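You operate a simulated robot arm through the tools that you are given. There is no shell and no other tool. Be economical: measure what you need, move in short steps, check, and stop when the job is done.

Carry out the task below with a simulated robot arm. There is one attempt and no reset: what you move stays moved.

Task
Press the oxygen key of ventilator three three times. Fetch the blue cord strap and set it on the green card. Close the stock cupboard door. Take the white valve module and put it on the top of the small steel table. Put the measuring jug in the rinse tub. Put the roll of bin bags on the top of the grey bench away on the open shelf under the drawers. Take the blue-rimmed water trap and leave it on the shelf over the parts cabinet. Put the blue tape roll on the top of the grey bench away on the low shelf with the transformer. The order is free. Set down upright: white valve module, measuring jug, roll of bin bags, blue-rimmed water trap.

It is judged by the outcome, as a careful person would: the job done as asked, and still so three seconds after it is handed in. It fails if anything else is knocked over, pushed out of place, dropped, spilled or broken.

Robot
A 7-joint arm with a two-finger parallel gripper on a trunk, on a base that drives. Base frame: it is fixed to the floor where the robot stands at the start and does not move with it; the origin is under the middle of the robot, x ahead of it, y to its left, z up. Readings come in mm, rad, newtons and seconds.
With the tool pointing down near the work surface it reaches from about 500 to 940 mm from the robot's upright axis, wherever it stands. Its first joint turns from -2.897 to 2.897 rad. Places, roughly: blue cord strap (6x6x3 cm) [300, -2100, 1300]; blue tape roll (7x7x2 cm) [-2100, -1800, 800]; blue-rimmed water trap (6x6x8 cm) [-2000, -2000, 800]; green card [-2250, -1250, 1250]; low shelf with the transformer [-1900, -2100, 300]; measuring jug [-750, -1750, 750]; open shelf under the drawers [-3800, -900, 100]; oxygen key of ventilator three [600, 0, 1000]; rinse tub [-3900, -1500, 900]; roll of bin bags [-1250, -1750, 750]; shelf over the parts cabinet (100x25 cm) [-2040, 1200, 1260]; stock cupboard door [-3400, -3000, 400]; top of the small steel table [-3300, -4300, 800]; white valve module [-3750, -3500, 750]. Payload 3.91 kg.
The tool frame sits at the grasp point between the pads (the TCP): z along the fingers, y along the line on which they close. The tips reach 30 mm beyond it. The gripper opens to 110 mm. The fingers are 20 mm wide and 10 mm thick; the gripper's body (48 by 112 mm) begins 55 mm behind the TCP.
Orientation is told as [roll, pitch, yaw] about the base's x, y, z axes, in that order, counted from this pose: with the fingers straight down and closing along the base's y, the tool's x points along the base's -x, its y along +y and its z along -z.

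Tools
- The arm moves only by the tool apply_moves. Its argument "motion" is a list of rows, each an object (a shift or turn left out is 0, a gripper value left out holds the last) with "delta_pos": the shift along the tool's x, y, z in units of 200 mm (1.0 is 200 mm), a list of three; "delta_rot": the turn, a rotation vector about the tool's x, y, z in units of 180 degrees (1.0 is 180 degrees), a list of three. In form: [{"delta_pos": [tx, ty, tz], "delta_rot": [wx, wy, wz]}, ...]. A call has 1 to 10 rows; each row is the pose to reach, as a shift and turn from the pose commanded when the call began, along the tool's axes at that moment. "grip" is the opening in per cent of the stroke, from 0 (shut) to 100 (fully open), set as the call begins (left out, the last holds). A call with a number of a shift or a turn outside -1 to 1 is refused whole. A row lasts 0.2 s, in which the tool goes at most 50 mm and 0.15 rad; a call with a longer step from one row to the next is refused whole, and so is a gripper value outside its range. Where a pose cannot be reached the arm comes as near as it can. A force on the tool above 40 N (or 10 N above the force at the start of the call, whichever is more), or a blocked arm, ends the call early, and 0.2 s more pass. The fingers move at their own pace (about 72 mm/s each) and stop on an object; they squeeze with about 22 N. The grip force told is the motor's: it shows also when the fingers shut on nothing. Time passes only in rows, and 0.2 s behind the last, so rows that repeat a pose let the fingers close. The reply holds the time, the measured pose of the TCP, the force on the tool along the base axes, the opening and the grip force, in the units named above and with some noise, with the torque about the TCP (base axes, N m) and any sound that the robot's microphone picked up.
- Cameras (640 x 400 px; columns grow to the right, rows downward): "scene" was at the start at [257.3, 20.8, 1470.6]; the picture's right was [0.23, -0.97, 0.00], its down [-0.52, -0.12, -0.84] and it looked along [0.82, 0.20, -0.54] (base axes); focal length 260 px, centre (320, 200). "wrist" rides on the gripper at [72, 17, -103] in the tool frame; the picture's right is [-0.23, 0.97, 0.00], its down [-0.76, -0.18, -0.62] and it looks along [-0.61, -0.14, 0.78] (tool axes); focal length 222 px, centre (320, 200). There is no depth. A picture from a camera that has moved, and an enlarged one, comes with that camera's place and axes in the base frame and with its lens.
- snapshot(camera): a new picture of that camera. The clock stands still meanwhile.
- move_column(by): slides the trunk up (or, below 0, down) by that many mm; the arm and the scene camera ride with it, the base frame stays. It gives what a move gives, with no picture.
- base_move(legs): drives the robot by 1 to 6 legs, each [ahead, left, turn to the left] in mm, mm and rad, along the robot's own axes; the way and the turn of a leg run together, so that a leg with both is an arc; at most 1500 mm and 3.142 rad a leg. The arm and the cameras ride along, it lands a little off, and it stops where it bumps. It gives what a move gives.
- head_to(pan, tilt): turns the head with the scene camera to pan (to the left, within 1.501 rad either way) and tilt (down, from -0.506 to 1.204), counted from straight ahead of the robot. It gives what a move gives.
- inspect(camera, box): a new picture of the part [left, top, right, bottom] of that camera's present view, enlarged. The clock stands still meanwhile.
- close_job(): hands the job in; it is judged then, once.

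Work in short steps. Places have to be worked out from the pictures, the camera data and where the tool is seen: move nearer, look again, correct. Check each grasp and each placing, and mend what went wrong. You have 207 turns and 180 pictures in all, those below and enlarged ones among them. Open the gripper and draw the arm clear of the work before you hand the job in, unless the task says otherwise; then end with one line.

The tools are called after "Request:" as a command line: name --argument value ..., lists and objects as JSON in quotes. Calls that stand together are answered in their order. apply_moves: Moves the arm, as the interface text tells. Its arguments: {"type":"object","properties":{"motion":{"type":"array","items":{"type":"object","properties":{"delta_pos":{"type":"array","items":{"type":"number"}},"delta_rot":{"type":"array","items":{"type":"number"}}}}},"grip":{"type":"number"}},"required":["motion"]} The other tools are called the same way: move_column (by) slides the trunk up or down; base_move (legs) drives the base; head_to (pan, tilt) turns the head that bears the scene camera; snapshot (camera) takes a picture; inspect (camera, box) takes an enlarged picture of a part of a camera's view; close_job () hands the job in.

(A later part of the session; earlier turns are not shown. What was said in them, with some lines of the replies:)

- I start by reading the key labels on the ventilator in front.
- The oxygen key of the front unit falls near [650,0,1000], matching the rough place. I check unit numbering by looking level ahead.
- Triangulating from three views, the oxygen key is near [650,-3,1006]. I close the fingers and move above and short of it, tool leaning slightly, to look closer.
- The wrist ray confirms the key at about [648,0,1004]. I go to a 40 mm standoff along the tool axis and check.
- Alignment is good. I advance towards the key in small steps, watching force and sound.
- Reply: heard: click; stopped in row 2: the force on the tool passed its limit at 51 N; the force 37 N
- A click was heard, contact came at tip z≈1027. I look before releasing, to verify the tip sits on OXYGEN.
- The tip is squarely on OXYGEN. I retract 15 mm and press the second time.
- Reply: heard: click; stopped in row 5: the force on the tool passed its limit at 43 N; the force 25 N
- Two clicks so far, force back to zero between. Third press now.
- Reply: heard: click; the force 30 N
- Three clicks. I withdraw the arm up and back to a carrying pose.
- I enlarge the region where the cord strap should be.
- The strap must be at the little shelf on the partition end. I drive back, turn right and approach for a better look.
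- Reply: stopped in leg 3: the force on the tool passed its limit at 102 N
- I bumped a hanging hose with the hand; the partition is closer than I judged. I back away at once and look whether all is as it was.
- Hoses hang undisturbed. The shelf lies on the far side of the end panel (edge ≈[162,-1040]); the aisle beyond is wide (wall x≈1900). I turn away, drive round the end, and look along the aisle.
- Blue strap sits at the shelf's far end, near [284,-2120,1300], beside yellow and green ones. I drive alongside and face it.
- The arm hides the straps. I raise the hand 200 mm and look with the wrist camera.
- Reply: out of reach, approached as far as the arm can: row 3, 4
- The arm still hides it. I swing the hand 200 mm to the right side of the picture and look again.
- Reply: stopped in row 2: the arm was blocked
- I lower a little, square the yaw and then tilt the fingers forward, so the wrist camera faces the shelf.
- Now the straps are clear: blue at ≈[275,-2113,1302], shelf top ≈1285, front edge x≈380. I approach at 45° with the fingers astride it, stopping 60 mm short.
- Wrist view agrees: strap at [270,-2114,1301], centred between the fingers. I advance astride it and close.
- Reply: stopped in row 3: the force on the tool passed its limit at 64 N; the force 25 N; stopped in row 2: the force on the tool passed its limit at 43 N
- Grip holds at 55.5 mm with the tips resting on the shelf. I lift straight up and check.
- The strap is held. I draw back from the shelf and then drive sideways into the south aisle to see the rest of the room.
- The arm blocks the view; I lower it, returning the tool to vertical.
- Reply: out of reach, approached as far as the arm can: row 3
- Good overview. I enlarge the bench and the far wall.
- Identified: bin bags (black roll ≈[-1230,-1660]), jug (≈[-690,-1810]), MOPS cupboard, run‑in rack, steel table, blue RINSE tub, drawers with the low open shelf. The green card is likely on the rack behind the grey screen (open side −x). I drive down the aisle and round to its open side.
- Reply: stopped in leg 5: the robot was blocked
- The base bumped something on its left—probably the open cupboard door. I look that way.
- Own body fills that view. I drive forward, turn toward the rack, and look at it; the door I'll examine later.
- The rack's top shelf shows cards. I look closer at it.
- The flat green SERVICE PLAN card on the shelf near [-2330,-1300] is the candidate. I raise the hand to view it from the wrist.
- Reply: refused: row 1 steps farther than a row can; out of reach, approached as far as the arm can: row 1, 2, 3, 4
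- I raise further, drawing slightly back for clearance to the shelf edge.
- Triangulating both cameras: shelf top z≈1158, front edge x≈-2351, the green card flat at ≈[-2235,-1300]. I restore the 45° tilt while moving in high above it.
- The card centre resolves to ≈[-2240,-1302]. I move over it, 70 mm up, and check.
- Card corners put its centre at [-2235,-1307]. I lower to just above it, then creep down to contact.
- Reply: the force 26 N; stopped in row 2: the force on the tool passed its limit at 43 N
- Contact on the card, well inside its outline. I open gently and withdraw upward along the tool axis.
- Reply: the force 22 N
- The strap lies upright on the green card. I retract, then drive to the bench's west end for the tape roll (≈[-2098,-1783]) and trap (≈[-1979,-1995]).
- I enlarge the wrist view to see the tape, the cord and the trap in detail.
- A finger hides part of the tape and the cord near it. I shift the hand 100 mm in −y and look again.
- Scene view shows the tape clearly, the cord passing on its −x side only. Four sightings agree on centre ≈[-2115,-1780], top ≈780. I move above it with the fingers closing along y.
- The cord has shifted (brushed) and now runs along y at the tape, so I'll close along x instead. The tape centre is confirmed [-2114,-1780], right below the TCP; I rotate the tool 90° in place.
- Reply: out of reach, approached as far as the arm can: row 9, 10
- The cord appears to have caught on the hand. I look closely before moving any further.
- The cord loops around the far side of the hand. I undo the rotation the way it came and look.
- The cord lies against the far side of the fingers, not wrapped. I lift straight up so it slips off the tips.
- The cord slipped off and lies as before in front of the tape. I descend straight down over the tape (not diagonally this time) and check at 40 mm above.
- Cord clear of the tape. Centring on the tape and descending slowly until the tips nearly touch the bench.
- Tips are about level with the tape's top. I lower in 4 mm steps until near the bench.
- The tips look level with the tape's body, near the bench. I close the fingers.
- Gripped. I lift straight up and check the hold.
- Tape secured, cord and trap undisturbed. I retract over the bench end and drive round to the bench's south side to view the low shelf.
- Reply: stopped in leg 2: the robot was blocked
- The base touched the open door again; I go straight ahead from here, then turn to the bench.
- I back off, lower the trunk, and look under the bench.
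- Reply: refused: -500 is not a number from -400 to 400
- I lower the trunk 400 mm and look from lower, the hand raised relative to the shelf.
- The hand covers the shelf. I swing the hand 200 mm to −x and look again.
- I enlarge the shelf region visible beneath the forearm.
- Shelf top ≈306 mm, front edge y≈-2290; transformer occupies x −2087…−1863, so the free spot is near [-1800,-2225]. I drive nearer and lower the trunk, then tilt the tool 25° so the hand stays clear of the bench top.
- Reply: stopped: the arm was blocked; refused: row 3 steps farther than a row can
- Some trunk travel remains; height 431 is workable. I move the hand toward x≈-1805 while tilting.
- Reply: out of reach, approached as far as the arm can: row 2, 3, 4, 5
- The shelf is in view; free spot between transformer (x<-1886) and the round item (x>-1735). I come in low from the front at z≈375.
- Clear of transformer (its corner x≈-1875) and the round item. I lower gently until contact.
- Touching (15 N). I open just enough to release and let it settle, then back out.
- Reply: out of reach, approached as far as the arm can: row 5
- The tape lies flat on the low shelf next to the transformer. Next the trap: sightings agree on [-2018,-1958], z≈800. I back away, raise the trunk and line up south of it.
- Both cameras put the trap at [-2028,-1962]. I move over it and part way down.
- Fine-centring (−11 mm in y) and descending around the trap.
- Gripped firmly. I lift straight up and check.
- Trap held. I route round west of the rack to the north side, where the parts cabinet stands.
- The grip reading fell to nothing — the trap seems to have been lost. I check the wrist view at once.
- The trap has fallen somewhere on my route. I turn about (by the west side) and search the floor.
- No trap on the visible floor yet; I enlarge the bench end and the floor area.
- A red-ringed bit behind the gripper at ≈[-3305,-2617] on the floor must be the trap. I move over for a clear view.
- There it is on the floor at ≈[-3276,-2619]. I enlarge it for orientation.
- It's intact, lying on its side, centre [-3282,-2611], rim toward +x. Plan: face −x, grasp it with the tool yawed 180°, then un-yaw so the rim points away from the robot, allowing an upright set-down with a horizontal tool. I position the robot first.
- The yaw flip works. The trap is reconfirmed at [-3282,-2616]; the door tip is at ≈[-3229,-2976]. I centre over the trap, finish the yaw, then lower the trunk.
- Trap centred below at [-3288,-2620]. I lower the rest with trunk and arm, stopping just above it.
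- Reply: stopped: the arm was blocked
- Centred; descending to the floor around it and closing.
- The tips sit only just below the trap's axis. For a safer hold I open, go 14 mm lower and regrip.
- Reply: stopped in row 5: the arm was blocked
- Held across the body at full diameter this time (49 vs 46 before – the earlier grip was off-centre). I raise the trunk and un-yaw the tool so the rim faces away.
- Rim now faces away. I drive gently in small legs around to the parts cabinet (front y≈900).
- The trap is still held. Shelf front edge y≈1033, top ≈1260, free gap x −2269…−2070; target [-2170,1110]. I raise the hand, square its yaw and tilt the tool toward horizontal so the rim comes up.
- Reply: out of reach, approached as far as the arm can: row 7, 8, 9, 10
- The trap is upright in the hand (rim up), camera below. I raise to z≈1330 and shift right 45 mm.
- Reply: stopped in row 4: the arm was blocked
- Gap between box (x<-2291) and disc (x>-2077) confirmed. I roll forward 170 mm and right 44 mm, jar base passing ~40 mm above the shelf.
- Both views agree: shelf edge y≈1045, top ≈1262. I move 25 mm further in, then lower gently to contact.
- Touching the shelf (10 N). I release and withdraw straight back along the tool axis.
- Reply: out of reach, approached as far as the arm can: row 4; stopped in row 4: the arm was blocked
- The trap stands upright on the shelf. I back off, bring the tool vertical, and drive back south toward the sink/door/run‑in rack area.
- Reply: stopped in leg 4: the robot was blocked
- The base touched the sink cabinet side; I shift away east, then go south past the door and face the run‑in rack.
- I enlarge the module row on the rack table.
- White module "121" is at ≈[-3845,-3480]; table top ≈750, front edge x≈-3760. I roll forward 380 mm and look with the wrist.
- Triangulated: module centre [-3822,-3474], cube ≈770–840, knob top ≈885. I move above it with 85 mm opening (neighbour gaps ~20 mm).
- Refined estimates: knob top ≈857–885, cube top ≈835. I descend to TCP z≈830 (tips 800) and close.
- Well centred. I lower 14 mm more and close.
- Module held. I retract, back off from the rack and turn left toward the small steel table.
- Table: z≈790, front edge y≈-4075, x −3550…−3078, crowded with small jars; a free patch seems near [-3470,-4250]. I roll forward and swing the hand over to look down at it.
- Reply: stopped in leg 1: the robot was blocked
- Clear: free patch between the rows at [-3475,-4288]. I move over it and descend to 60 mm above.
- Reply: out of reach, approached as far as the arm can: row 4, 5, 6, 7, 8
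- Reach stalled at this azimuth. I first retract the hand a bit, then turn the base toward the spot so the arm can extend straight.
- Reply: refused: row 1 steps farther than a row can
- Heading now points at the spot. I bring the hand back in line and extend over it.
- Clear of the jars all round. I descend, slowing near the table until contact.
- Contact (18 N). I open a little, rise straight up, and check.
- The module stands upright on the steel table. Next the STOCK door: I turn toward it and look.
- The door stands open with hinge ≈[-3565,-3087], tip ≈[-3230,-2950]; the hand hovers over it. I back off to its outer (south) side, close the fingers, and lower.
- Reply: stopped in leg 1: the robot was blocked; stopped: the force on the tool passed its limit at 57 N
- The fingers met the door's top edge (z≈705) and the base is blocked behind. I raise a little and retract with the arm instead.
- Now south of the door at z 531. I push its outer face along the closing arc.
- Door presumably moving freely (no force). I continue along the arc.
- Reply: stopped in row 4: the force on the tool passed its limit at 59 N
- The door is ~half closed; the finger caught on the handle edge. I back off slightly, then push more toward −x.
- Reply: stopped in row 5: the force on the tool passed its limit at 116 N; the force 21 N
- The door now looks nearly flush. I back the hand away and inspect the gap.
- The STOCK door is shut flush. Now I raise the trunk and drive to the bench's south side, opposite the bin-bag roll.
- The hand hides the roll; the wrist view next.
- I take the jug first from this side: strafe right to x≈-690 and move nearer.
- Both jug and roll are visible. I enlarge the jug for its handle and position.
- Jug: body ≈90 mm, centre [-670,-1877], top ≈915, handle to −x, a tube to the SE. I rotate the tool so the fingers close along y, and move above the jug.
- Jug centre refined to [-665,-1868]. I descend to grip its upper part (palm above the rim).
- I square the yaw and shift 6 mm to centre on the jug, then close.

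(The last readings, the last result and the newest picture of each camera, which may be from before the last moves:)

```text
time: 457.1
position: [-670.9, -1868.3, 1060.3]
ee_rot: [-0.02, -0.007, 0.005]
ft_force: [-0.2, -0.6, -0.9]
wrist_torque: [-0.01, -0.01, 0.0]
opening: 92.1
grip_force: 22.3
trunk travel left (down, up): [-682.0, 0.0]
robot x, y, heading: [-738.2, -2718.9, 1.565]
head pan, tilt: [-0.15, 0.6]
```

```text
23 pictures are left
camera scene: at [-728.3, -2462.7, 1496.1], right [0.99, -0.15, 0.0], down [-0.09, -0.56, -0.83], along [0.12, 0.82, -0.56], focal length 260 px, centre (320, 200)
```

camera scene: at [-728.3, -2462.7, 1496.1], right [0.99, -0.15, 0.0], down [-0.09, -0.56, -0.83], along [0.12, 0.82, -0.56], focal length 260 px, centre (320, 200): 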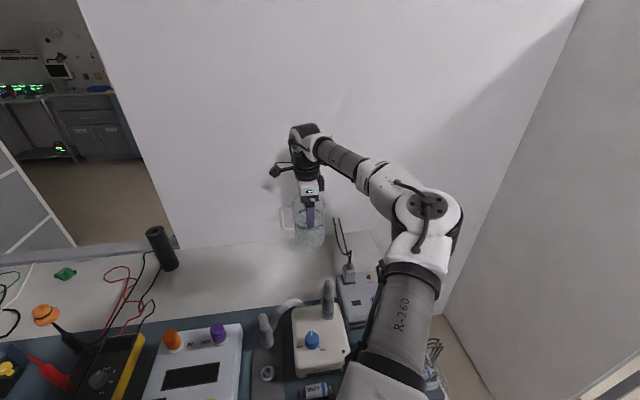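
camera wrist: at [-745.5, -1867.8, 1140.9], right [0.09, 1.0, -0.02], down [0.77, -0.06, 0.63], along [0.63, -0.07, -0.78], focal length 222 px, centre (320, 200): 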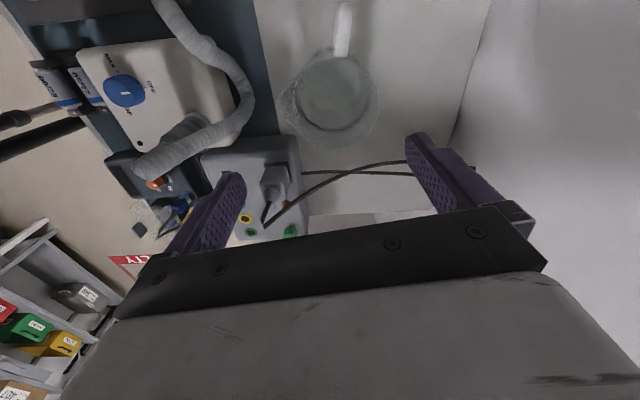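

Jug held upright. I retract, then turn and drive gently west in short legs, checking the grip.

Request:
apply_moves --motion '[{"delta_pos": [0, -0.15, -0.1]}, {"delta_pos": [0, -0.35, -0.2]}, {"delta_pos": [0, -0.55, -0.25]}, {"delta_pos": [0, -0.78, -0.25]}, {"delta_pos": [0, -1.0, -0.25]}]'

Request:
base_move --legs '[[-150, 0, 0], [0, 0, 0.52], [0, 0, 0.52], [0, 0, 0.53]]'

Request:
base_move --legs '[[700, 0, 0], [700, 0, 0], [620, 0, 0]]'

Request:
base_move --legs '[[0, -700, 0], [0, -650, 0]]'

Request:
head_to --pan -0.1 --tilt 0.5

Request:
snapshot --camera "scene"

```text
time: 458.3
position: [-671.4, -2064.9, 1114.8]
ee_rot: [-0.02, -0.007, 0.004]
ft_force: [-0.1, -0.3, -1.1]
wrist_torque: [0.01, -0.03, -0.01]
opening: 91.7
grip_force: 22.1
trunk travel left (down, up): [-682.0, 0.0]
robot x, y, heading: [-741.8, -2718.6, 1.567]
head pan, tilt: [-0.15, 0.6]
```

```text
time: 464.2
position: [-1397.1, -2800.3, 1112.9]
ee_rot: [-0.021, -0.008, 1.573]
ft_force: [0.3, 0.2, -0.5]
wrist_torque: [0.0, 0.0, 0.0]
opening: 91.3
grip_force: 22.3
trunk travel left (down, up): [-682.0, 0.0]
robot x, y, heading: [-747.4, -2870.2, 3.134]
head pan, tilt: [-0.15, 0.6]
```

```text
time: 474.4
position: [-3392.7, -2796.8, 1113.1]
ee_rot: [-0.022, -0.007, 1.575]
ft_force: [0.1, 0.1, -1.0]
wrist_torque: [0.01, -0.01, 0.0]
opening: 90.5
grip_force: 21.8
trunk travel left (down, up): [-682.0, 0.0]
robot x, y, heading: [-2736.5, -2869.2, 3.137]
head pan, tilt: [-0.15, 0.6]
```

```text
time: 485.4
position: [-3399.8, -1450.1, 1113.4]
ee_rot: [-0.022, -0.007, 1.585]
ft_force: [-0.8, -0.8, -0.8]
wrist_torque: [-0.01, -0.01, 0.03]
opening: 89.7
grip_force: 21.3
trunk travel left (down, up): [-682.0, 0.0]
robot x, y, heading: [-2746.3, -1515.5, -3.131]
head pan, tilt: [-0.15, 0.6]
```

```text
time: 486.1
position: [-3399.3, -1451.5, 1113.6]
ee_rot: [-0.022, -0.007, 1.586]
ft_force: [1.5, 0.1, -0.8]
wrist_torque: [-0.02, -0.01, 0.02]
opening: 89.8
grip_force: 21.4
trunk travel left (down, up): [-682.0, 0.0]
robot x, y, heading: [-2743.8, -1515.0, -3.136]
head pan, tilt: [-0.099, 0.499]
```

```text
22 pictures are left
camera scene: at [-3004.1, -1507.8, 1505.1], right [0.09, 1.0, 0.0], down [0.48, -0.04, -0.88], along [-0.87, 0.08, -0.48], focal length 260 px, centre (320, 200)
```

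scene: 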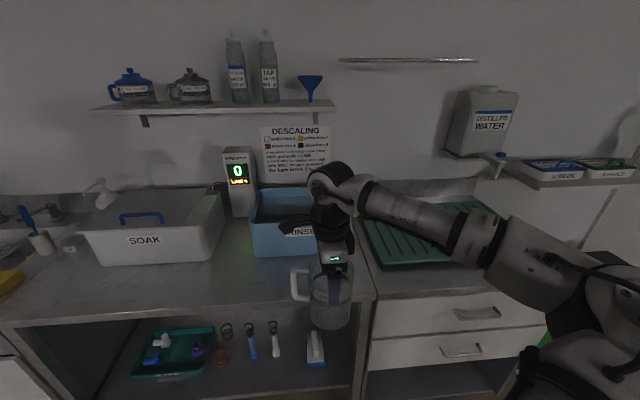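

The opening creeps down slowly (92→90), so I hurry. Tub: centre ≈[-3895,-1510], rim ≈1005. I raise the jug above rim height and roll forward.

Request:
apply_moves --motion '[{"delta_pos": [0, 0, -0.15]}, {"delta_pos": [0, 0, -0.3]}]'

Request:
base_move --legs '[[370, 55, 0]]'

Request:
head_to --pan -0.1 --tilt 0.7

Request:
snapshot --camera "scene"

```text
time: 486.7
position: [-3401.4, -1451.6, 1173.3]
ee_rot: [-0.021, -0.005, 1.587]
ft_force: [0.2, 0.2, 0.4]
wrist_torque: [-0.02, -0.02, -0.01]
opening: 89.9
grip_force: 21.8
trunk travel left (down, up): [-682.0, 0.0]
robot x, y, heading: [-2745.0, -1515.8, -3.133]
head pan, tilt: [-0.099, 0.499]
```

```text
time: 489.0
position: [-3760.9, -1506.9, 1175.0]
ee_rot: [-0.02, -0.008, 1.584]
ft_force: [-0.1, 0.3, -1.3]
wrist_torque: [0.0, -0.04, 0.02]
opening: 89.9
grip_force: 22.1
trunk travel left (down, up): [-682.0, 0.0]
robot x, y, heading: [-3104.5, -1572.8, -3.135]
head pan, tilt: [-0.099, 0.499]
```

```text
time: 489.7
position: [-3759.7, -1506.7, 1173.4]
ee_rot: [-0.021, -0.007, 1.585]
ft_force: [0.1, 0.2, -1.0]
wrist_torque: [0.01, -0.01, -0.04]
opening: 89.8
grip_force: 21.9
trunk travel left (down, up): [-682.0, 0.0]
robot x, y, heading: [-3102.9, -1571.8, -3.137]
head pan, tilt: [-0.099, 0.7]
```

```text
21 pictures are left
camera scene: at [-3356.6, -1564.8, 1487.5], right [0.09, 1.0, 0.0], down [0.64, -0.06, -0.77], along [-0.76, 0.07, -0.64], focal length 260 px, centre (320, 200)
```

scene: 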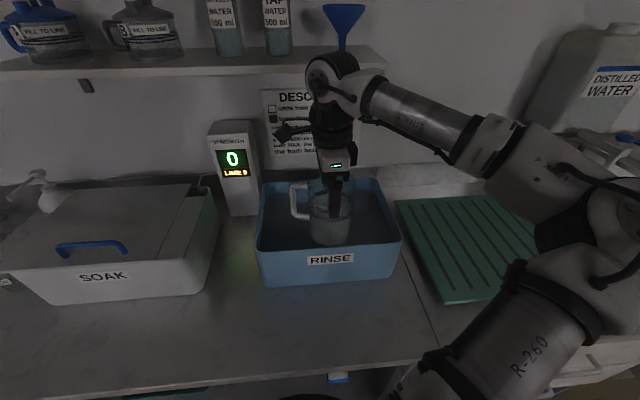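

Tub measured: x −4006…−3749, y −1680…−1331, rim ≈1018, floor ≈860. I move the jug over it (TCP x≈-3848) and lower it in, slowly at the end.

Request:
apply_moves --motion '[{"delta_pos": [0, 0.15, 0]}, {"delta_pos": [0, 0.3, 0]}, {"delta_pos": [0, 0.44, 0]}, {"delta_pos": [0, 0.44, 0.2]}, {"delta_pos": [0, 0.44, 0.4]}, {"delta_pos": [0, 0.44, 0.6]}, {"delta_pos": [0, 0.44, 0.75]}, {"delta_pos": [0, 0.44, 0.82]}]'

Request:
snapshot --camera "scene"

```text
time: 491.5
position: [-3843.7, -1508.8, 1010.7]
ee_rot: [-0.015, -0.007, 1.583]
ft_force: [1.3, -0.2, 17.0]
wrist_torque: [0.06, 0.46, 0.16]
opening: 89.0
grip_force: 22.3
trunk travel left (down, up): [-682.0, 0.0]
robot x, y, heading: [-3101.8, -1573.5, -3.134]
head pan, tilt: [-0.099, 0.7]
```

```text
20 pictures are left
camera scene: at [-3354.4, -1565.2, 1488.3], right [0.09, 1.0, 0.0], down [0.64, -0.06, -0.77], along [-0.76, 0.07, -0.64], focal length 260 px, centre (320, 200)
```

scene: 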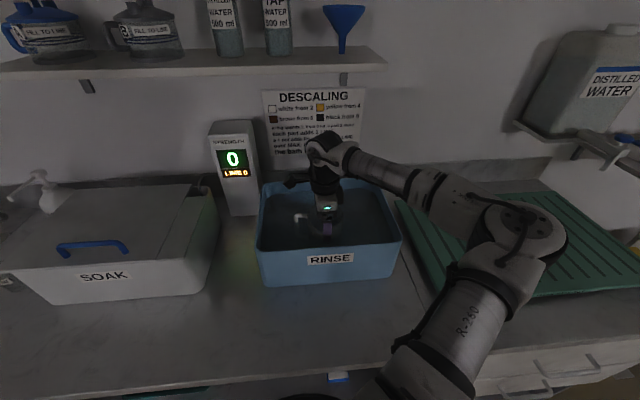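

The jug rests on the tub floor (17 N). I open and rise straight up.

Request:
apply_moves --grip 100 --motion '[{"delta_pos": [0, 0, 0]}, {"delta_pos": [0, 0, 0]}]'

Request:
apply_moves --motion '[{"delta_pos": [0, 0, -0.15]}, {"delta_pos": [0, 0, -0.35]}, {"delta_pos": [0, 0, -0.55]}, {"delta_pos": [0, 0, -0.75]}, {"delta_pos": [0, -0.2, -0.8]}, {"delta_pos": [0, -0.44, -0.8]}, {"delta_pos": [0, -0.68, -0.8]}]'

Request:
inspect --camera "scene" --box '[230, 150, 430, 300]'

```text
time: 492.1
position: [-3844.0, -1506.8, 1005.8]
ee_rot: [-0.022, -0.008, 1.582]
ft_force: [-1.2, 0.1, -0.4]
wrist_torque: [0.01, -0.01, 0.01]
opening: 109.9
grip_force: 0.1
trunk travel left (down, up): [-682.0, 0.0]
robot x, y, heading: [-3101.0, -1570.7, -3.132]
head pan, tilt: [-0.099, 0.7]
```

```text
time: 493.7
position: [-3709.1, -1508.1, 1172.0]
ee_rot: [-0.02, -0.007, 1.583]
ft_force: [0.0, -0.6, -0.2]
wrist_torque: [-0.02, 0.01, 0.0]
opening: 110.1
grip_force: 0.1
trunk travel left (down, up): [-682.0, 0.0]
robot x, y, heading: [-3103.8, -1572.9, -3.135]
head pan, tilt: [-0.099, 0.7]
```

```text
2.67 times, centred on (330, 225) of scene
camera zoom: at [-3355.7, -1564.7, 1487.7], right [0.09, 1.0, 0.0], down [0.64, -0.06, -0.77], along [-0.76, 0.07, -0.64], focal length 692 px, centre (293, 133)
```

zoom: 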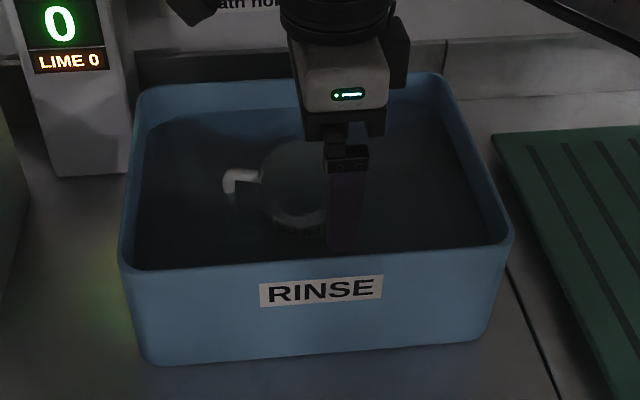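

The jug stands in the rinse tub. Last item: the roll, re-estimated at [-1168,-1738]. I restore the tool yaw and drive back to the bench's south side.

Request:
base_move --legs '[[-370, 0, 0], [0, 1300, 0], [-1500, 0, 0], [0, 0, -1.575]]'

Request:
apply_moves --motion '[{"delta_rot": [0, 0, -0.047]}, {"delta_rot": [0, 0, -0.094]}, {"delta_rot": [0, 0, -0.141]}, {"delta_rot": [0, 0, -0.188]}, {"delta_rot": [0, 0, -0.235]}, {"delta_rot": [0, 0, -0.282]}, {"delta_rot": [0, 0, -0.329]}, {"delta_rot": [0, 0, -0.376]}, {"delta_rot": [0, 0, -0.423]}, {"delta_rot": [0, 0, -0.47]}]'

Request:
apply_moves --motion '[{"delta_rot": [0, -0.04, 0]}, {"delta_rot": [0, -0.08, 0]}, {"delta_rot": [0, -0.12, 0]}, {"delta_rot": [0, -0.16, 0]}, {"delta_rot": [0, -0.2, 0]}, {"delta_rot": [0, -0.25, 0]}]'

Request:
head_to --pan 0.0 --tilt 0.5

Request:
snapshot --camera "scene"

```text
time: 517.2
position: [-1125.6, -2309.8, 1171.6]
ee_rot: [-0.021, -0.009, -0.046]
ft_force: [0.7, 0.1, 0.3]
wrist_torque: [-0.05, 0.0, 0.0]
opening: 110.3
grip_force: 0.1
trunk travel left (down, up): [-682.0, 0.0]
robot x, y, heading: [-1227.7, -2916.2, 1.521]
head pan, tilt: [-0.099, 0.7]
```

```text
time: 519.4
position: [-1127.3, -2308.7, 1171.6]
ee_rot: [-0.008, 0.021, 1.433]
ft_force: [-0.2, 0.2, -0.4]
wrist_torque: [0.01, -0.02, 0.02]
opening: 110.2
grip_force: 0.0
trunk travel left (down, up): [-682.0, 0.0]
robot x, y, heading: [-1227.7, -2913.1, 1.516]
head pan, tilt: [-0.099, 0.7]
```

```text
refused: row 6 steps farther than a row can; nothing moved
```

```text
time: 520.1
position: [-1125.9, -2309.7, 1169.9]
ee_rot: [-0.008, 0.022, 1.43]
ft_force: [1.7, -0.1, 0.5]
wrist_torque: [-0.01, -0.04, -0.02]
opening: 110.0
grip_force: 0.1
trunk travel left (down, up): [-682.0, 0.0]
robot x, y, heading: [-1230.3, -2913.9, 1.521]
head pan, tilt: [0.0, 0.499]
```

```text
18 pictures are left
camera scene: at [-1213.8, -2652.9, 1505.1], right [1.0, -0.05, 0.0], down [-0.03, -0.48, -0.88], along [0.05, 0.88, -0.48], focal length 260 px, centre (320, 200)
```

scene: 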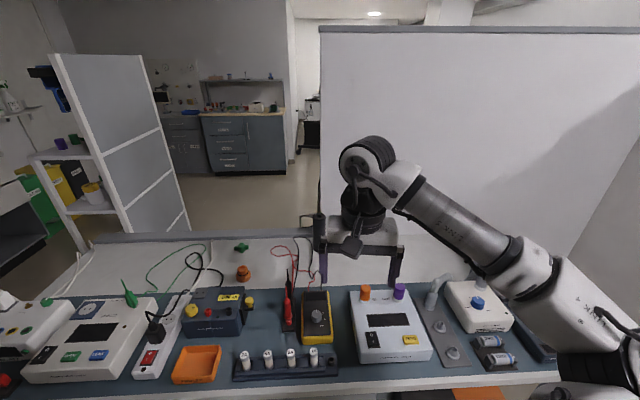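

I tilt the tool 45° and look with the wrist camera at the roll.

Request:
apply_moves --motion '[{"delta_rot": [0, -0.046, 0]}, {"delta_rot": [0, -0.092, 0]}, {"delta_rot": [0, -0.138, 0]}, {"delta_rot": [0, -0.184, 0]}, {"delta_rot": [0, -0.23, 0]}, {"delta_rot": [0, -0.25, 0]}]'

Request:
snapshot --camera "wrist"

Request:
snapshot --camera "scene"

```text
time: 521.5
position: [-1128.8, -2308.5, 1170.5]
ee_rot: [-0.011, -0.766, 1.438]
ft_force: [-0.4, -0.3, 0.4]
wrist_torque: [-0.01, 0.01, 0.01]
opening: 110.1
grip_force: 0.0
trunk travel left (down, up): [-682.0, 0.0]
robot x, y, heading: [-1229.8, -2913.0, 1.52]
head pan, tilt: [0.0, 0.499]
```

```text
17 pictures are left
camera wrist: at [-1163.4, -2429.0, 1194.4], right [-0.94, 0.3, 0.15], down [0.18, 0.09, 0.98], along [0.28, 0.95, -0.14], focal length 222 px, centre (320, 200)
```

wrist: 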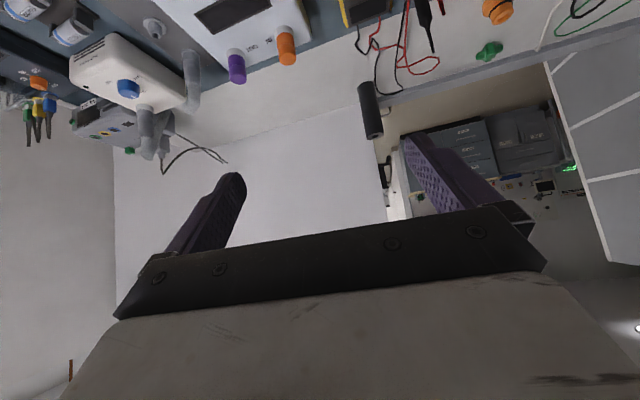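

```text
16 pictures are left
camera scene: at [-1213.8, -2652.9, 1505.2], right [1.0, -0.05, 0.0], down [-0.03, -0.48, -0.88], along [0.05, 0.88, -0.48], focal length 260 px, centre (320, 200)
```

scene: 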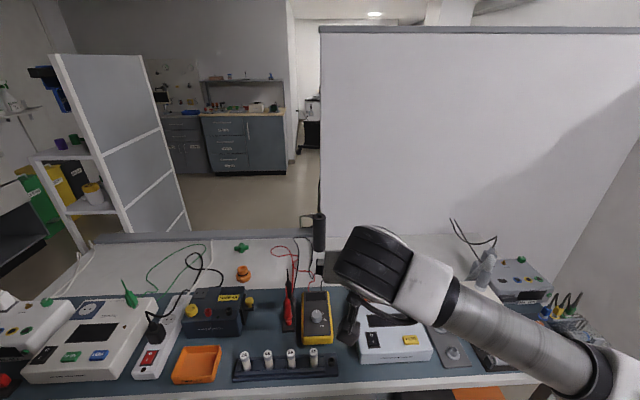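

Roll: axis [-1167,-1752], z 762–925, ~52 mm thick. I roll forward and bring the tilted hand toward it in two moves.

Request:
base_move --legs '[[255, 0, 0]]'

Request:
apply_moves --grip 90 --motion '[{"delta_pos": [0.02, 0.05, 0.19]}, {"delta_pos": [0.04, 0.1, 0.38]}, {"delta_pos": [0.06, 0.15, 0.57]}, {"delta_pos": [0.075, 0.2, 0.76]}]'

Request:
snapshot --camera "wrist"

```text
time: 523.4
position: [-1116.3, -2053.1, 1170.1]
ee_rot: [-0.013, -0.763, 1.44]
ft_force: [0.3, 0.9, -0.5]
wrist_torque: [-0.01, 0.01, 0.01]
opening: 110.1
grip_force: 0.0
trunk travel left (down, up): [-682.0, 0.0]
robot x, y, heading: [-1215.4, -2662.0, 1.522]
head pan, tilt: [0.0, 0.499]
```

```text
time: 524.4
position: [-1141.4, -1953.2, 1050.7]
ee_rot: [-0.011, -0.764, 1.44]
ft_force: [0.2, 0.1, -0.6]
wrist_torque: [-0.02, -0.04, -0.01]
opening: 99.0
grip_force: 0.0
trunk travel left (down, up): [-682.0, 0.0]
robot x, y, heading: [-1211.7, -2656.6, 1.522]
head pan, tilt: [0.0, 0.499]
```

```text
15 pictures are left
camera wrist: at [-1176.0, -2074.1, 1074.0], right [-0.94, 0.3, 0.15], down [0.18, 0.09, 0.98], along [0.28, 0.95, -0.14], focal length 222 px, centre (320, 200)
```

wrist: 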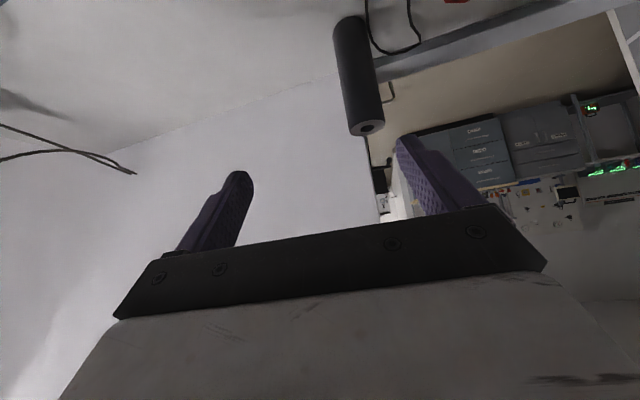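

Axis confirmed at [-1170,-1757]. I advance to 60 mm short along the tool axis, then enter astride the roll.

Request:
apply_moves --motion '[{"delta_pos": [-0.02, 0.07, 0.2]}, {"delta_pos": [-0.04, 0.14, 0.42]}, {"delta_pos": [-0.05, 0.2, 0.64]}, {"delta_pos": [-0.06, 0.25, 0.84]}, {"delta_pos": [-0.064, 0.262, 0.94]}]'

Request:
snapshot --camera "wrist"

```text
time: 525.6
position: [-1172.3, -1808.2, 923.6]
ee_rot: [-0.012, -0.765, 1.439]
ft_force: [-0.8, 0.4, -0.1]
wrist_torque: [0.0, 0.02, 0.01]
opening: 99.0
grip_force: 0.0
trunk travel left (down, up): [-682.0, 0.0]
robot x, y, heading: [-1212.9, -2660.4, 1.518]
head pan, tilt: [0.0, 0.499]
```

```text
14 pictures are left
camera wrist: at [-1207.1, -1929.2, 947.2], right [-0.94, 0.3, 0.15], down [0.18, 0.09, 0.98], along [0.28, 0.95, -0.14], focal length 222 px, centre (320, 200)
```

wrist: 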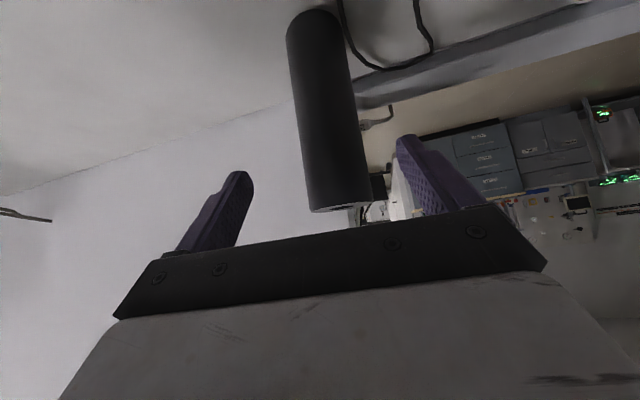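

Well centred. I enter the last 52 mm and close.

Request:
apply_moves --motion '[{"delta_pos": [0, 0.01, 0.12]}, {"delta_pos": [0, 0.015, 0.2]}, {"delta_pos": [0.01, 0.015, 0.26]}]'

Request:
apply_moves --grip 0 --motion '[{"delta_pos": [0, 0, 0]}, {"delta_pos": [0, 0, 0]}, {"delta_pos": [0, 0, 0]}, {"delta_pos": [0, 0, 0]}]'

Request:
apply_moves --motion '[{"delta_pos": [-0.03, 0, -0.03]}, {"delta_pos": [-0.1, 0, -0.1]}, {"delta_pos": [-0.22, 0, -0.22]}, {"delta_pos": [-0.36, 0, -0.36]}]'

Request:
snapshot --camera "scene"

```text
time: 526.4
position: [-1171.0, -1775.4, 883.9]
ee_rot: [-0.011, -0.763, 1.439]
ft_force: [0.3, -0.5, 0.0]
wrist_torque: [-0.03, -0.02, 0.0]
opening: 99.2
grip_force: 0.1
trunk travel left (down, up): [-682.0, 0.0]
robot x, y, heading: [-1213.3, -2659.5, 1.518]
head pan, tilt: [0.0, 0.499]
```

```text
time: 527.4
position: [-1169.1, -1775.4, 884.3]
ee_rot: [-0.01, -0.764, 1.441]
ft_force: [0.4, -0.9, -0.2]
wrist_torque: [0.01, -0.01, -0.02]
opening: 0.1
grip_force: 22.1
trunk travel left (down, up): [-682.0, 0.0]
robot x, y, heading: [-1215.6, -2657.4, 1.521]
head pan, tilt: [0.0, 0.499]
```

```text
time: 528.4
position: [-1170.9, -1773.2, 989.2]
ee_rot: [-0.013, -0.764, 1.441]
ft_force: [0.2, -0.4, 0.5]
wrist_torque: [-0.03, 0.01, 0.03]
opening: 0.0
grip_force: 21.6
trunk travel left (down, up): [-682.0, 0.0]
robot x, y, heading: [-1214.9, -2658.2, 1.524]
head pan, tilt: [0.0, 0.499]
```

```text
13 pictures are left
camera scene: at [-1201.1, -2398.7, 1505.2], right [1.0, -0.05, 0.0], down [-0.02, -0.48, -0.88], along [0.04, 0.88, -0.48], focal length 260 px, centre (320, 200)
```

scene: 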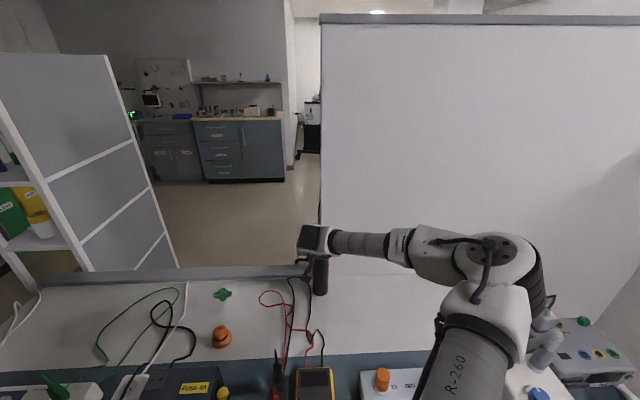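

The fingers closed short of the roll – it stands about 30 mm further back (axis y≈-1728), undisturbed. I reopen, drop to a pre-grasp and enter deeper.

Request:
apply_moves --grip 90 --motion '[{"delta_pos": [0, 0, 0]}, {"delta_pos": [0, 0, 0]}, {"delta_pos": [0, 0, 0]}, {"delta_pos": [0.11, 0, 0.09]}, {"delta_pos": [0.22, 0, 0.16]}]'

Request:
snapshot --camera "wrist"

```text
time: 529.6
position: [-1173.1, -1781.4, 933.3]
ee_rot: [-0.011, -0.768, 1.438]
ft_force: [0.5, 0.1, -0.3]
wrist_torque: [0.02, 0.02, -0.01]
opening: 98.9
grip_force: 0.1
trunk travel left (down, up): [-682.0, 0.0]
robot x, y, heading: [-1217.9, -2662.5, 1.516]
head pan, tilt: [0.0, 0.499]
```

```text
12 pictures are left
camera wrist: at [-1207.3, -1902.6, 957.2], right [-0.94, 0.3, 0.15], down [0.18, 0.09, 0.98], along [0.28, 0.95, -0.14], focal length 222 px, centre (320, 200)
```

wrist: 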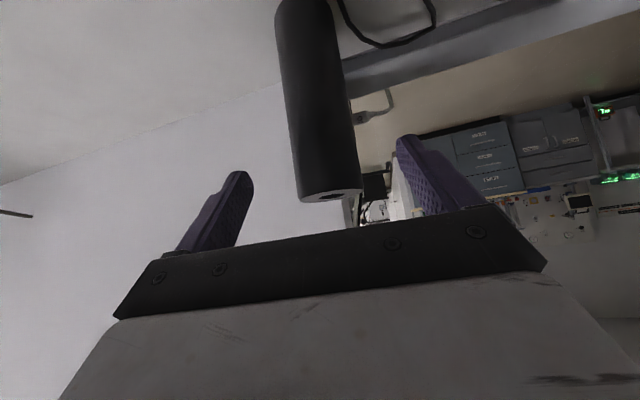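

Apparent width also gives axis y≈-1725. I enter 66 mm and close.

Request:
apply_moves --motion '[{"delta_pos": [0, 0, 0.12]}, {"delta_pos": [0, 0, 0.23]}, {"delta_pos": [0, 0, 0.29]}, {"delta_pos": [0, 0, 0.33]}]'

Request:
apply_moves --grip 0 --motion '[{"delta_pos": [0, 0, 0]}, {"delta_pos": [0, 0, 0]}, {"delta_pos": [0, 0, 0]}, {"delta_pos": [0, 0, 0]}]'

```text
time: 530.6
position: [-1166.7, -1737.1, 885.9]
ee_rot: [-0.013, -0.765, 1.441]
ft_force: [0.4, -0.1, -0.2]
wrist_torque: [0.01, -0.01, -0.01]
opening: 99.0
grip_force: 0.1
trunk travel left (down, up): [-682.0, 0.0]
robot x, y, heading: [-1214.1, -2656.3, 1.523]
head pan, tilt: [0.0, 0.499]
```

```text
time: 531.6
position: [-1166.3, -1737.6, 886.0]
ee_rot: [-0.013, -0.765, 1.44]
ft_force: [-1.1, 0.7, 0.5]
wrist_torque: [0.07, 0.1, 0.0]
opening: 54.6
grip_force: 22.4
trunk travel left (down, up): [-682.0, 0.0]
robot x, y, heading: [-1214.3, -2660.7, 1.519]
head pan, tilt: [0.0, 0.499]
```

Gripped (54.6 mm). I lift straight up and draw back, then check.

Request:
apply_moves --motion '[{"delta_pos": [-0.05, 0, -0.05]}, {"delta_pos": [-0.18, 0, -0.18]}, {"delta_pos": [-0.34, 0, -0.34]}, {"delta_pos": [-0.5, 0, -0.51]}]'

Request:
base_move --legs '[[-250, 0, 0]]'

Request:
snapshot --camera "wrist"

```text
time: 532.6
position: [-1166.2, -1739.3, 1027.7]
ee_rot: [-0.011, -0.765, 1.441]
ft_force: [-0.3, -0.6, -1.2]
wrist_torque: [-0.04, -0.01, -0.01]
opening: 54.9
grip_force: 21.8
trunk travel left (down, up): [-682.0, 0.0]
robot x, y, heading: [-1217.1, -2657.3, 1.521]
head pan, tilt: [0.0, 0.499]
```

```text
time: 534.4
position: [-1177.5, -1991.5, 1027.6]
ee_rot: [-0.011, -0.767, 1.439]
ft_force: [0.6, 0.4, -2.6]
wrist_torque: [-0.01, -0.01, -0.01]
opening: 54.8
grip_force: 21.9
trunk travel left (down, up): [-682.0, 0.0]
robot x, y, heading: [-1228.7, -2911.1, 1.52]
head pan, tilt: [0.0, 0.499]
```

```text
11 pictures are left
camera wrist: at [-1213.2, -2110.9, 1051.1], right [-0.94, 0.3, 0.15], down [0.18, 0.09, 0.98], along [0.28, 0.95, -0.14], focal length 222 px, centre (320, 200)
```

wrist: 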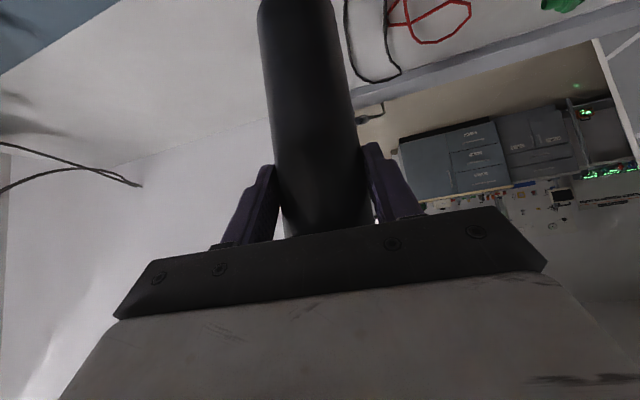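

Roll held upright. I retract the arm and drive west then north to the drawer unit, in gentle legs.

Request:
apply_moves --motion '[{"delta_pos": [0.16, 0, -0.16]}, {"delta_pos": [0.32, 0, -0.32]}, {"delta_pos": [0.48, 0, -0.48]}, {"delta_pos": [0.64, 0, -0.62]}, {"delta_pos": [0.79, 0, -0.76]}]'

Request:
base_move --legs '[[0, 0, 0.54], [0, 0, 0.54], [0, 0, 0.54], [750, 0, 0], [750, 0, 0]]'

Request:
base_move --legs '[[0, -700, 0], [0, -700, 0], [0, -500, 0]]'

Request:
head_to --pan -0.1 --tilt 0.6

Request:
snapshot --camera "scene"

```text
time: 535.6
position: [-1208.2, -2208.8, 1028.6]
ee_rot: [-0.01, -0.767, 1.437]
ft_force: [-0.1, -0.4, -2.3]
wrist_torque: [-0.04, 0.02, -0.01]
opening: 54.8
grip_force: 21.6
trunk travel left (down, up): [-682.0, 0.0]
robot x, y, heading: [-1227.4, -2912.1, 1.512]
head pan, tilt: [0.0, 0.499]
```

```text
time: 548.0
position: [-3450.9, -2870.4, 1028.3]
ee_rot: [-0.013, -0.765, 3.036]
ft_force: [-0.6, 0.6, -2.2]
wrist_torque: [-0.01, -0.04, 0.02]
opening: 54.5
grip_force: 21.9
trunk travel left (down, up): [-682.0, 0.0]
robot x, y, heading: [-2748.3, -2872.3, 3.115]
head pan, tilt: [0.0, 0.499]
```

```text
time: 563.3
position: [-3392.6, -961.6, 1028.4]
ee_rot: [-0.011, -0.765, 3.019]
ft_force: [0.9, 0.5, -1.6]
wrist_torque: [0.01, -0.04, 0.0]
opening: 54.0
grip_force: 22.0
trunk travel left (down, up): [-682.0, 0.0]
robot x, y, heading: [-2692.2, -974.5, 3.095]
head pan, tilt: [0.0, 0.499]
```

```text
time: 564.0
position: [-3392.3, -962.0, 1028.6]
ee_rot: [-0.01, -0.764, 3.019]
ft_force: [0.2, -0.2, -1.8]
wrist_torque: [-0.02, -0.01, -0.02]
opening: 54.2
grip_force: 21.3
trunk travel left (down, up): [-682.0, 0.0]
robot x, y, heading: [-2686.3, -977.3, 3.1]
head pan, tilt: [-0.099, 0.6]
```

```text
10 pictures are left
camera scene: at [-2947.8, -954.2, 1496.1], right [0.14, 0.99, 0.0], down [0.56, -0.08, -0.83], along [-0.82, 0.12, -0.56], focal length 260 px, centre (320, 200)
```

scene: 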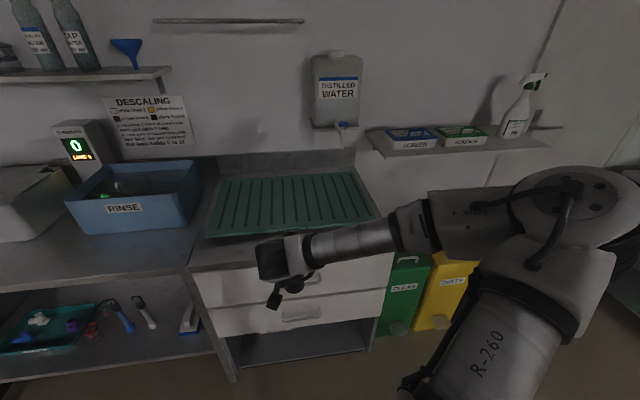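

Opening beneath the drawers: shelf ≈z 90, front edge x≈-3595, drawers' lower edge ≈z 380, y −1258…−590. I lower the trunk here and look again from lower down.

Request:
move_column --by -400

Request:
move_column --by -200

Request:
head_to --pan -0.05 --tilt 0.6

Request:
snapshot --camera "scene"

```text
time: 567.8
position: [-3392.7, -962.5, 628.1]
ee_rot: [-0.012, -0.766, 3.02]
ft_force: [0.7, 0.2, -2.5]
wrist_torque: [0.06, -0.03, -0.03]
opening: 54.0
grip_force: 22.2
trunk travel left (down, up): [-282.0, 400.0]
robot x, y, heading: [-2689.0, -975.2, 3.099]
head pan, tilt: [-0.099, 0.6]
```

```text
time: 570.0
position: [-3393.9, -962.8, 429.1]
ee_rot: [-0.011, -0.764, 3.02]
ft_force: [0.1, 1.4, -1.8]
wrist_torque: [0.02, -0.02, 0.04]
opening: 54.5
grip_force: 22.3
trunk travel left (down, up): [-82.0, 600.0]
robot x, y, heading: [-2691.4, -974.4, 3.097]
head pan, tilt: [-0.099, 0.6]
```

```text
time: 570.6
position: [-3393.6, -962.7, 428.0]
ee_rot: [-0.012, -0.764, 3.02]
ft_force: [-0.3, -0.3, -1.3]
wrist_torque: [0.03, -0.03, 0.03]
opening: 54.4
grip_force: 21.8
trunk travel left (down, up): [-82.0, 600.0]
robot x, y, heading: [-2690.9, -975.7, 3.103]
head pan, tilt: [-0.051, 0.6]
```

```text
9 pictures are left
camera scene: at [-2948.2, -958.4, 896.0], right [0.09, 1.0, 0.0], down [0.56, -0.05, -0.82], along [-0.82, 0.08, -0.57], focal length 260 px, centre (320, 200)
```

scene: 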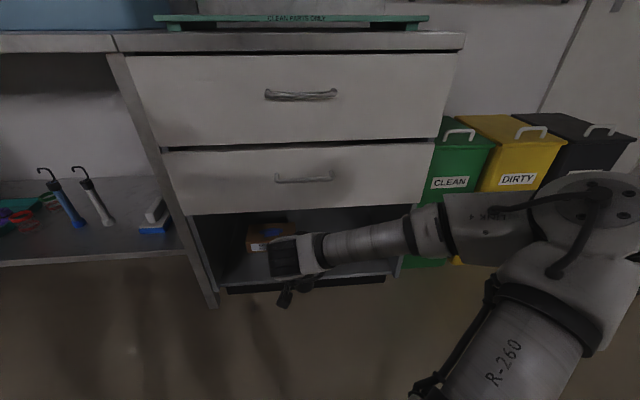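

Opening is z≈65–400, a small box sits far left-back at y≈-1110. I lower the arm so the roll's top is below the drawers, then check with the wrist camera.

Request:
apply_moves --motion '[{"delta_pos": [0.16, 0, 0.17]}, {"delta_pos": [0.32, 0, 0.34]}, {"delta_pos": [0.48, 0, 0.5]}, {"delta_pos": [0.6, 0, 0.62]}, {"delta_pos": [0.69, 0, 0.72]}]'

Request:
snapshot --camera "wrist"

```text
time: 571.8
position: [-3392.9, -961.1, 228.0]
ee_rot: [-0.013, -0.767, 3.02]
ft_force: [0.0, -0.6, -1.7]
wrist_torque: [0.01, 0.0, -0.02]
opening: 54.0
grip_force: 22.0
trunk travel left (down, up): [-82.0, 600.0]
robot x, y, heading: [-2689.4, -974.6, 3.1]
head pan, tilt: [-0.051, 0.6]
```

```text
8 pictures are left
camera wrist: at [-3273.0, -993.9, 251.3], right [-0.29, -0.95, 0.15], down [-0.09, 0.18, 0.98], along [-0.95, 0.27, -0.14], focal length 222 px, centre (320, 200)
```

wrist: 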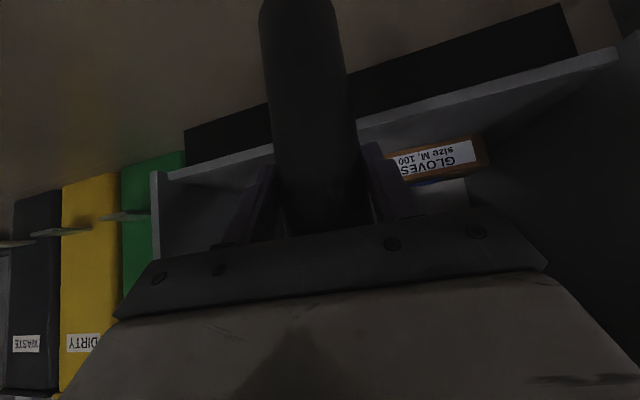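

Shelf top reads ≈105 mm, gloves box well to the side. I raise 32 mm for clearance and roll forward 270 mm into the opening.

Request:
apply_moves --motion '[{"delta_pos": [-0.06, 0, -0.06]}, {"delta_pos": [-0.112, 0, -0.116]}]'

Request:
base_move --legs '[[268, 0, 0]]'

Request:
snapshot --camera "scene"

Request:
snapshot --camera "wrist"

```text
time: 572.4
position: [-3393.5, -960.0, 261.1]
ee_rot: [-0.011, -0.765, 3.019]
ft_force: [-0.1, -0.5, -2.7]
wrist_torque: [-0.02, -0.04, 0.0]
opening: 54.3
grip_force: 21.8
trunk travel left (down, up): [-82.0, 600.0]
robot x, y, heading: [-2691.9, -974.7, 3.097]
head pan, tilt: [-0.051, 0.6]
```

```text
time: 574.3
position: [-3655.3, -953.2, 261.1]
ee_rot: [-0.011, -0.764, 3.024]
ft_force: [0.0, 0.2, -2.4]
wrist_torque: [-0.02, -0.02, -0.01]
opening: 54.1
grip_force: 21.7
trunk travel left (down, up): [-82.0, 600.0]
robot x, y, heading: [-2950.3, -962.4, 3.102]
head pan, tilt: [-0.051, 0.6]
```

```text
7 pictures are left
camera scene: at [-3211.0, -948.6, 896.0], right [0.09, 1.0, 0.0], down [0.56, -0.05, -0.82], along [-0.82, 0.07, -0.57], focal length 260 px, centre (320, 200)
```

scene: 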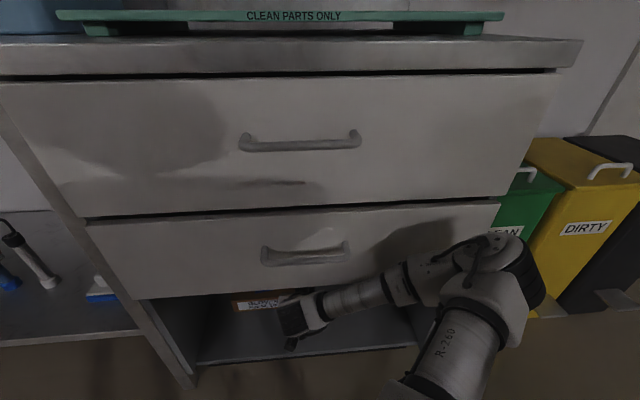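

```text
6 pictures are left
camera wrist: at [-3536.0, -984.6, 283.7], right [-0.29, -0.95, 0.15], down [-0.1, 0.18, 0.98], along [-0.95, 0.27, -0.14], focal length 222 px, centre (320, 200)
```

wrist: 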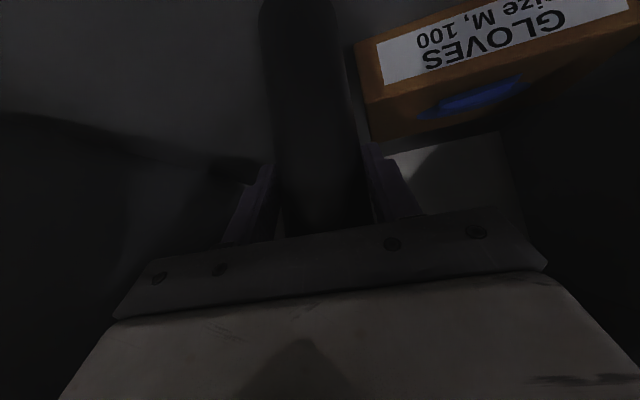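

The roll is over the shelf, clear of the gloves box (corner ≈[-3743,-988]). I lower gently to contact.

Request:
apply_moves --motion '[{"delta_pos": [0.035, 0, 0.036]}, {"delta_pos": [0.065, 0, 0.068]}, {"delta_pos": [0.085, 0, 0.089]}, {"delta_pos": [0.1, 0, 0.104]}, {"delta_pos": [0.114, 0, 0.119]}, {"delta_pos": [0.128, 0, 0.134]}]'

```text
time: 575.7
position: [-3656.2, -951.9, 224.3]
ee_rot: [-0.01, -0.767, 3.022]
ft_force: [0.1, -1.2, 19.3]
wrist_torque: [-0.48, 0.25, 0.04]
opening: 53.7
grip_force: 22.2
trunk travel left (down, up): [-82.0, 600.0]
robot x, y, heading: [-2954.5, -964.0, 3.105]
head pan, tilt: [-0.051, 0.6]
```

Contact (19 N) as predicted. I open and back out along the tool axis by driving slightly with the arm.

Request:
apply_moves --grip 72 --motion '[{"delta_pos": [0, 0, 0]}, {"delta_pos": [0, 0, 0]}, {"delta_pos": [0, 0, 0]}]'

Request:
base_move --legs '[[-250, 0, 0]]'

Request:
snapshot --camera "wrist"

```text
time: 576.5
position: [-3655.8, -950.8, 223.0]
ee_rot: [-0.013, -0.767, 3.024]
ft_force: [-0.1, 0.2, -1.0]
wrist_torque: [-0.02, 0.02, -0.03]
opening: 79.2
grip_force: 0.0
trunk travel left (down, up): [-82.0, 600.0]
robot x, y, heading: [-2952.2, -960.8, 3.104]
head pan, tilt: [-0.051, 0.6]
```

```text
time: 578.3
position: [-3403.9, -961.8, 222.7]
ee_rot: [-0.013, -0.763, 3.023]
ft_force: [0.2, 0.9, -0.4]
wrist_torque: [0.02, 0.0, -0.01]
opening: 79.1
grip_force: 0.0
trunk travel left (down, up): [-82.0, 600.0]
robot x, y, heading: [-2699.3, -973.2, 3.099]
head pan, tilt: [-0.051, 0.6]
```

```text
5 pictures are left
camera wrist: at [-3283.8, -994.1, 246.5], right [-0.29, -0.95, 0.15], down [-0.1, 0.18, 0.98], along [-0.95, 0.27, -0.14], focal length 222 px, centre (320, 200)
```

wrist: 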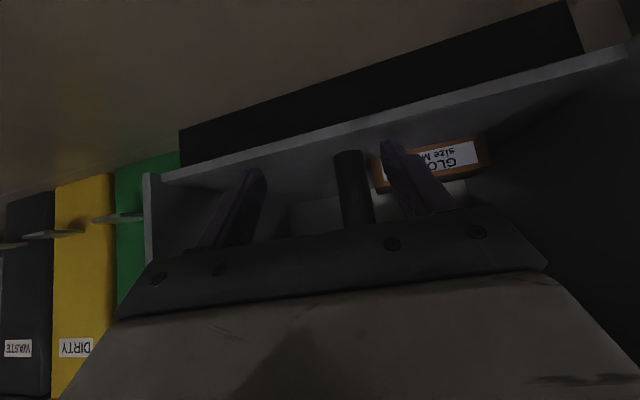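

The roll stands upright on the shelf. I raise the trunk clear and give the tub a final look.

Request:
move_column --by 400

Request:
move_column --by 200

Request:
head_to --pan 0.5 --tilt 0.5

Request:
inspect --camera "scene" --box '[200, 100, 440, 260]'

```text
time: 582.1
position: [-3403.1, -961.4, 621.5]
ee_rot: [-0.012, -0.766, 3.023]
ft_force: [-0.4, -0.4, -0.4]
wrist_torque: [0.01, 0.03, -0.02]
opening: 79.2
grip_force: 0.2
trunk travel left (down, up): [-482.0, 200.0]
robot x, y, heading: [-2700.0, -973.7, 3.101]
head pan, tilt: [-0.051, 0.6]
```

```text
time: 584.3
position: [-3403.9, -961.7, 822.4]
ee_rot: [-0.012, -0.766, 3.023]
ft_force: [-0.4, 0.0, -0.2]
wrist_torque: [0.03, -0.04, 0.0]
opening: 79.1
grip_force: 0.1
trunk travel left (down, up): [-682.0, 0.0]
robot x, y, heading: [-2700.2, -974.2, 3.108]
head pan, tilt: [-0.051, 0.6]
```

```text
time: 585.3
position: [-3402.8, -961.5, 823.4]
ee_rot: [-0.013, -0.764, 3.024]
ft_force: [0.1, 0.4, -0.5]
wrist_torque: [0.0, -0.01, -0.05]
opening: 79.1
grip_force: 0.1
trunk travel left (down, up): [-682.0, 0.0]
robot x, y, heading: [-2696.8, -971.0, 3.105]
head pan, tilt: [0.499, 0.499]
```

```text
2.50 times, centred on (320, 180) of scene
camera zoom: at [-2951.9, -1006.7, 1505.2], right [-0.44, 0.9, 0.0], down [0.43, 0.21, -0.88], along [-0.79, -0.39, -0.48], focal length 649 px, centre (320, 250)
```

zoom: 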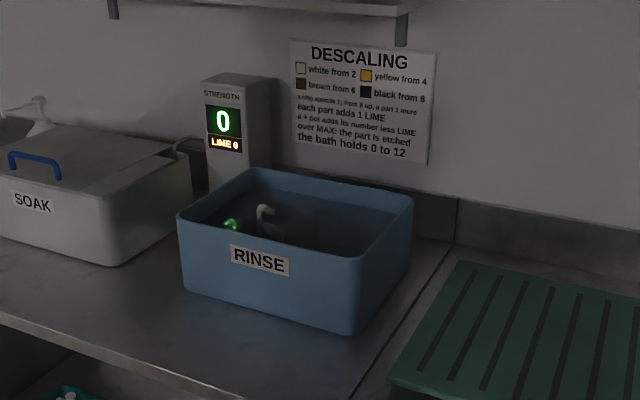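

The jug's handle shows as it was left, the hand is open and clear of everything. All eight jobs are placed, so I hand in.

Request:
close_job

```text
The job is handed in.
```

All eight jobs are finished and handed in, but the water trap slipped from the gripper while I was driving and fell to the floor; it looked unbroken, and I picked it up and stood it upright on the shelf. On the way I also touched a hanging hose and a bench cord, both back in place, bumped the base against furniture and the open cupboard door a few times, and nudged the green card about a centimetre.
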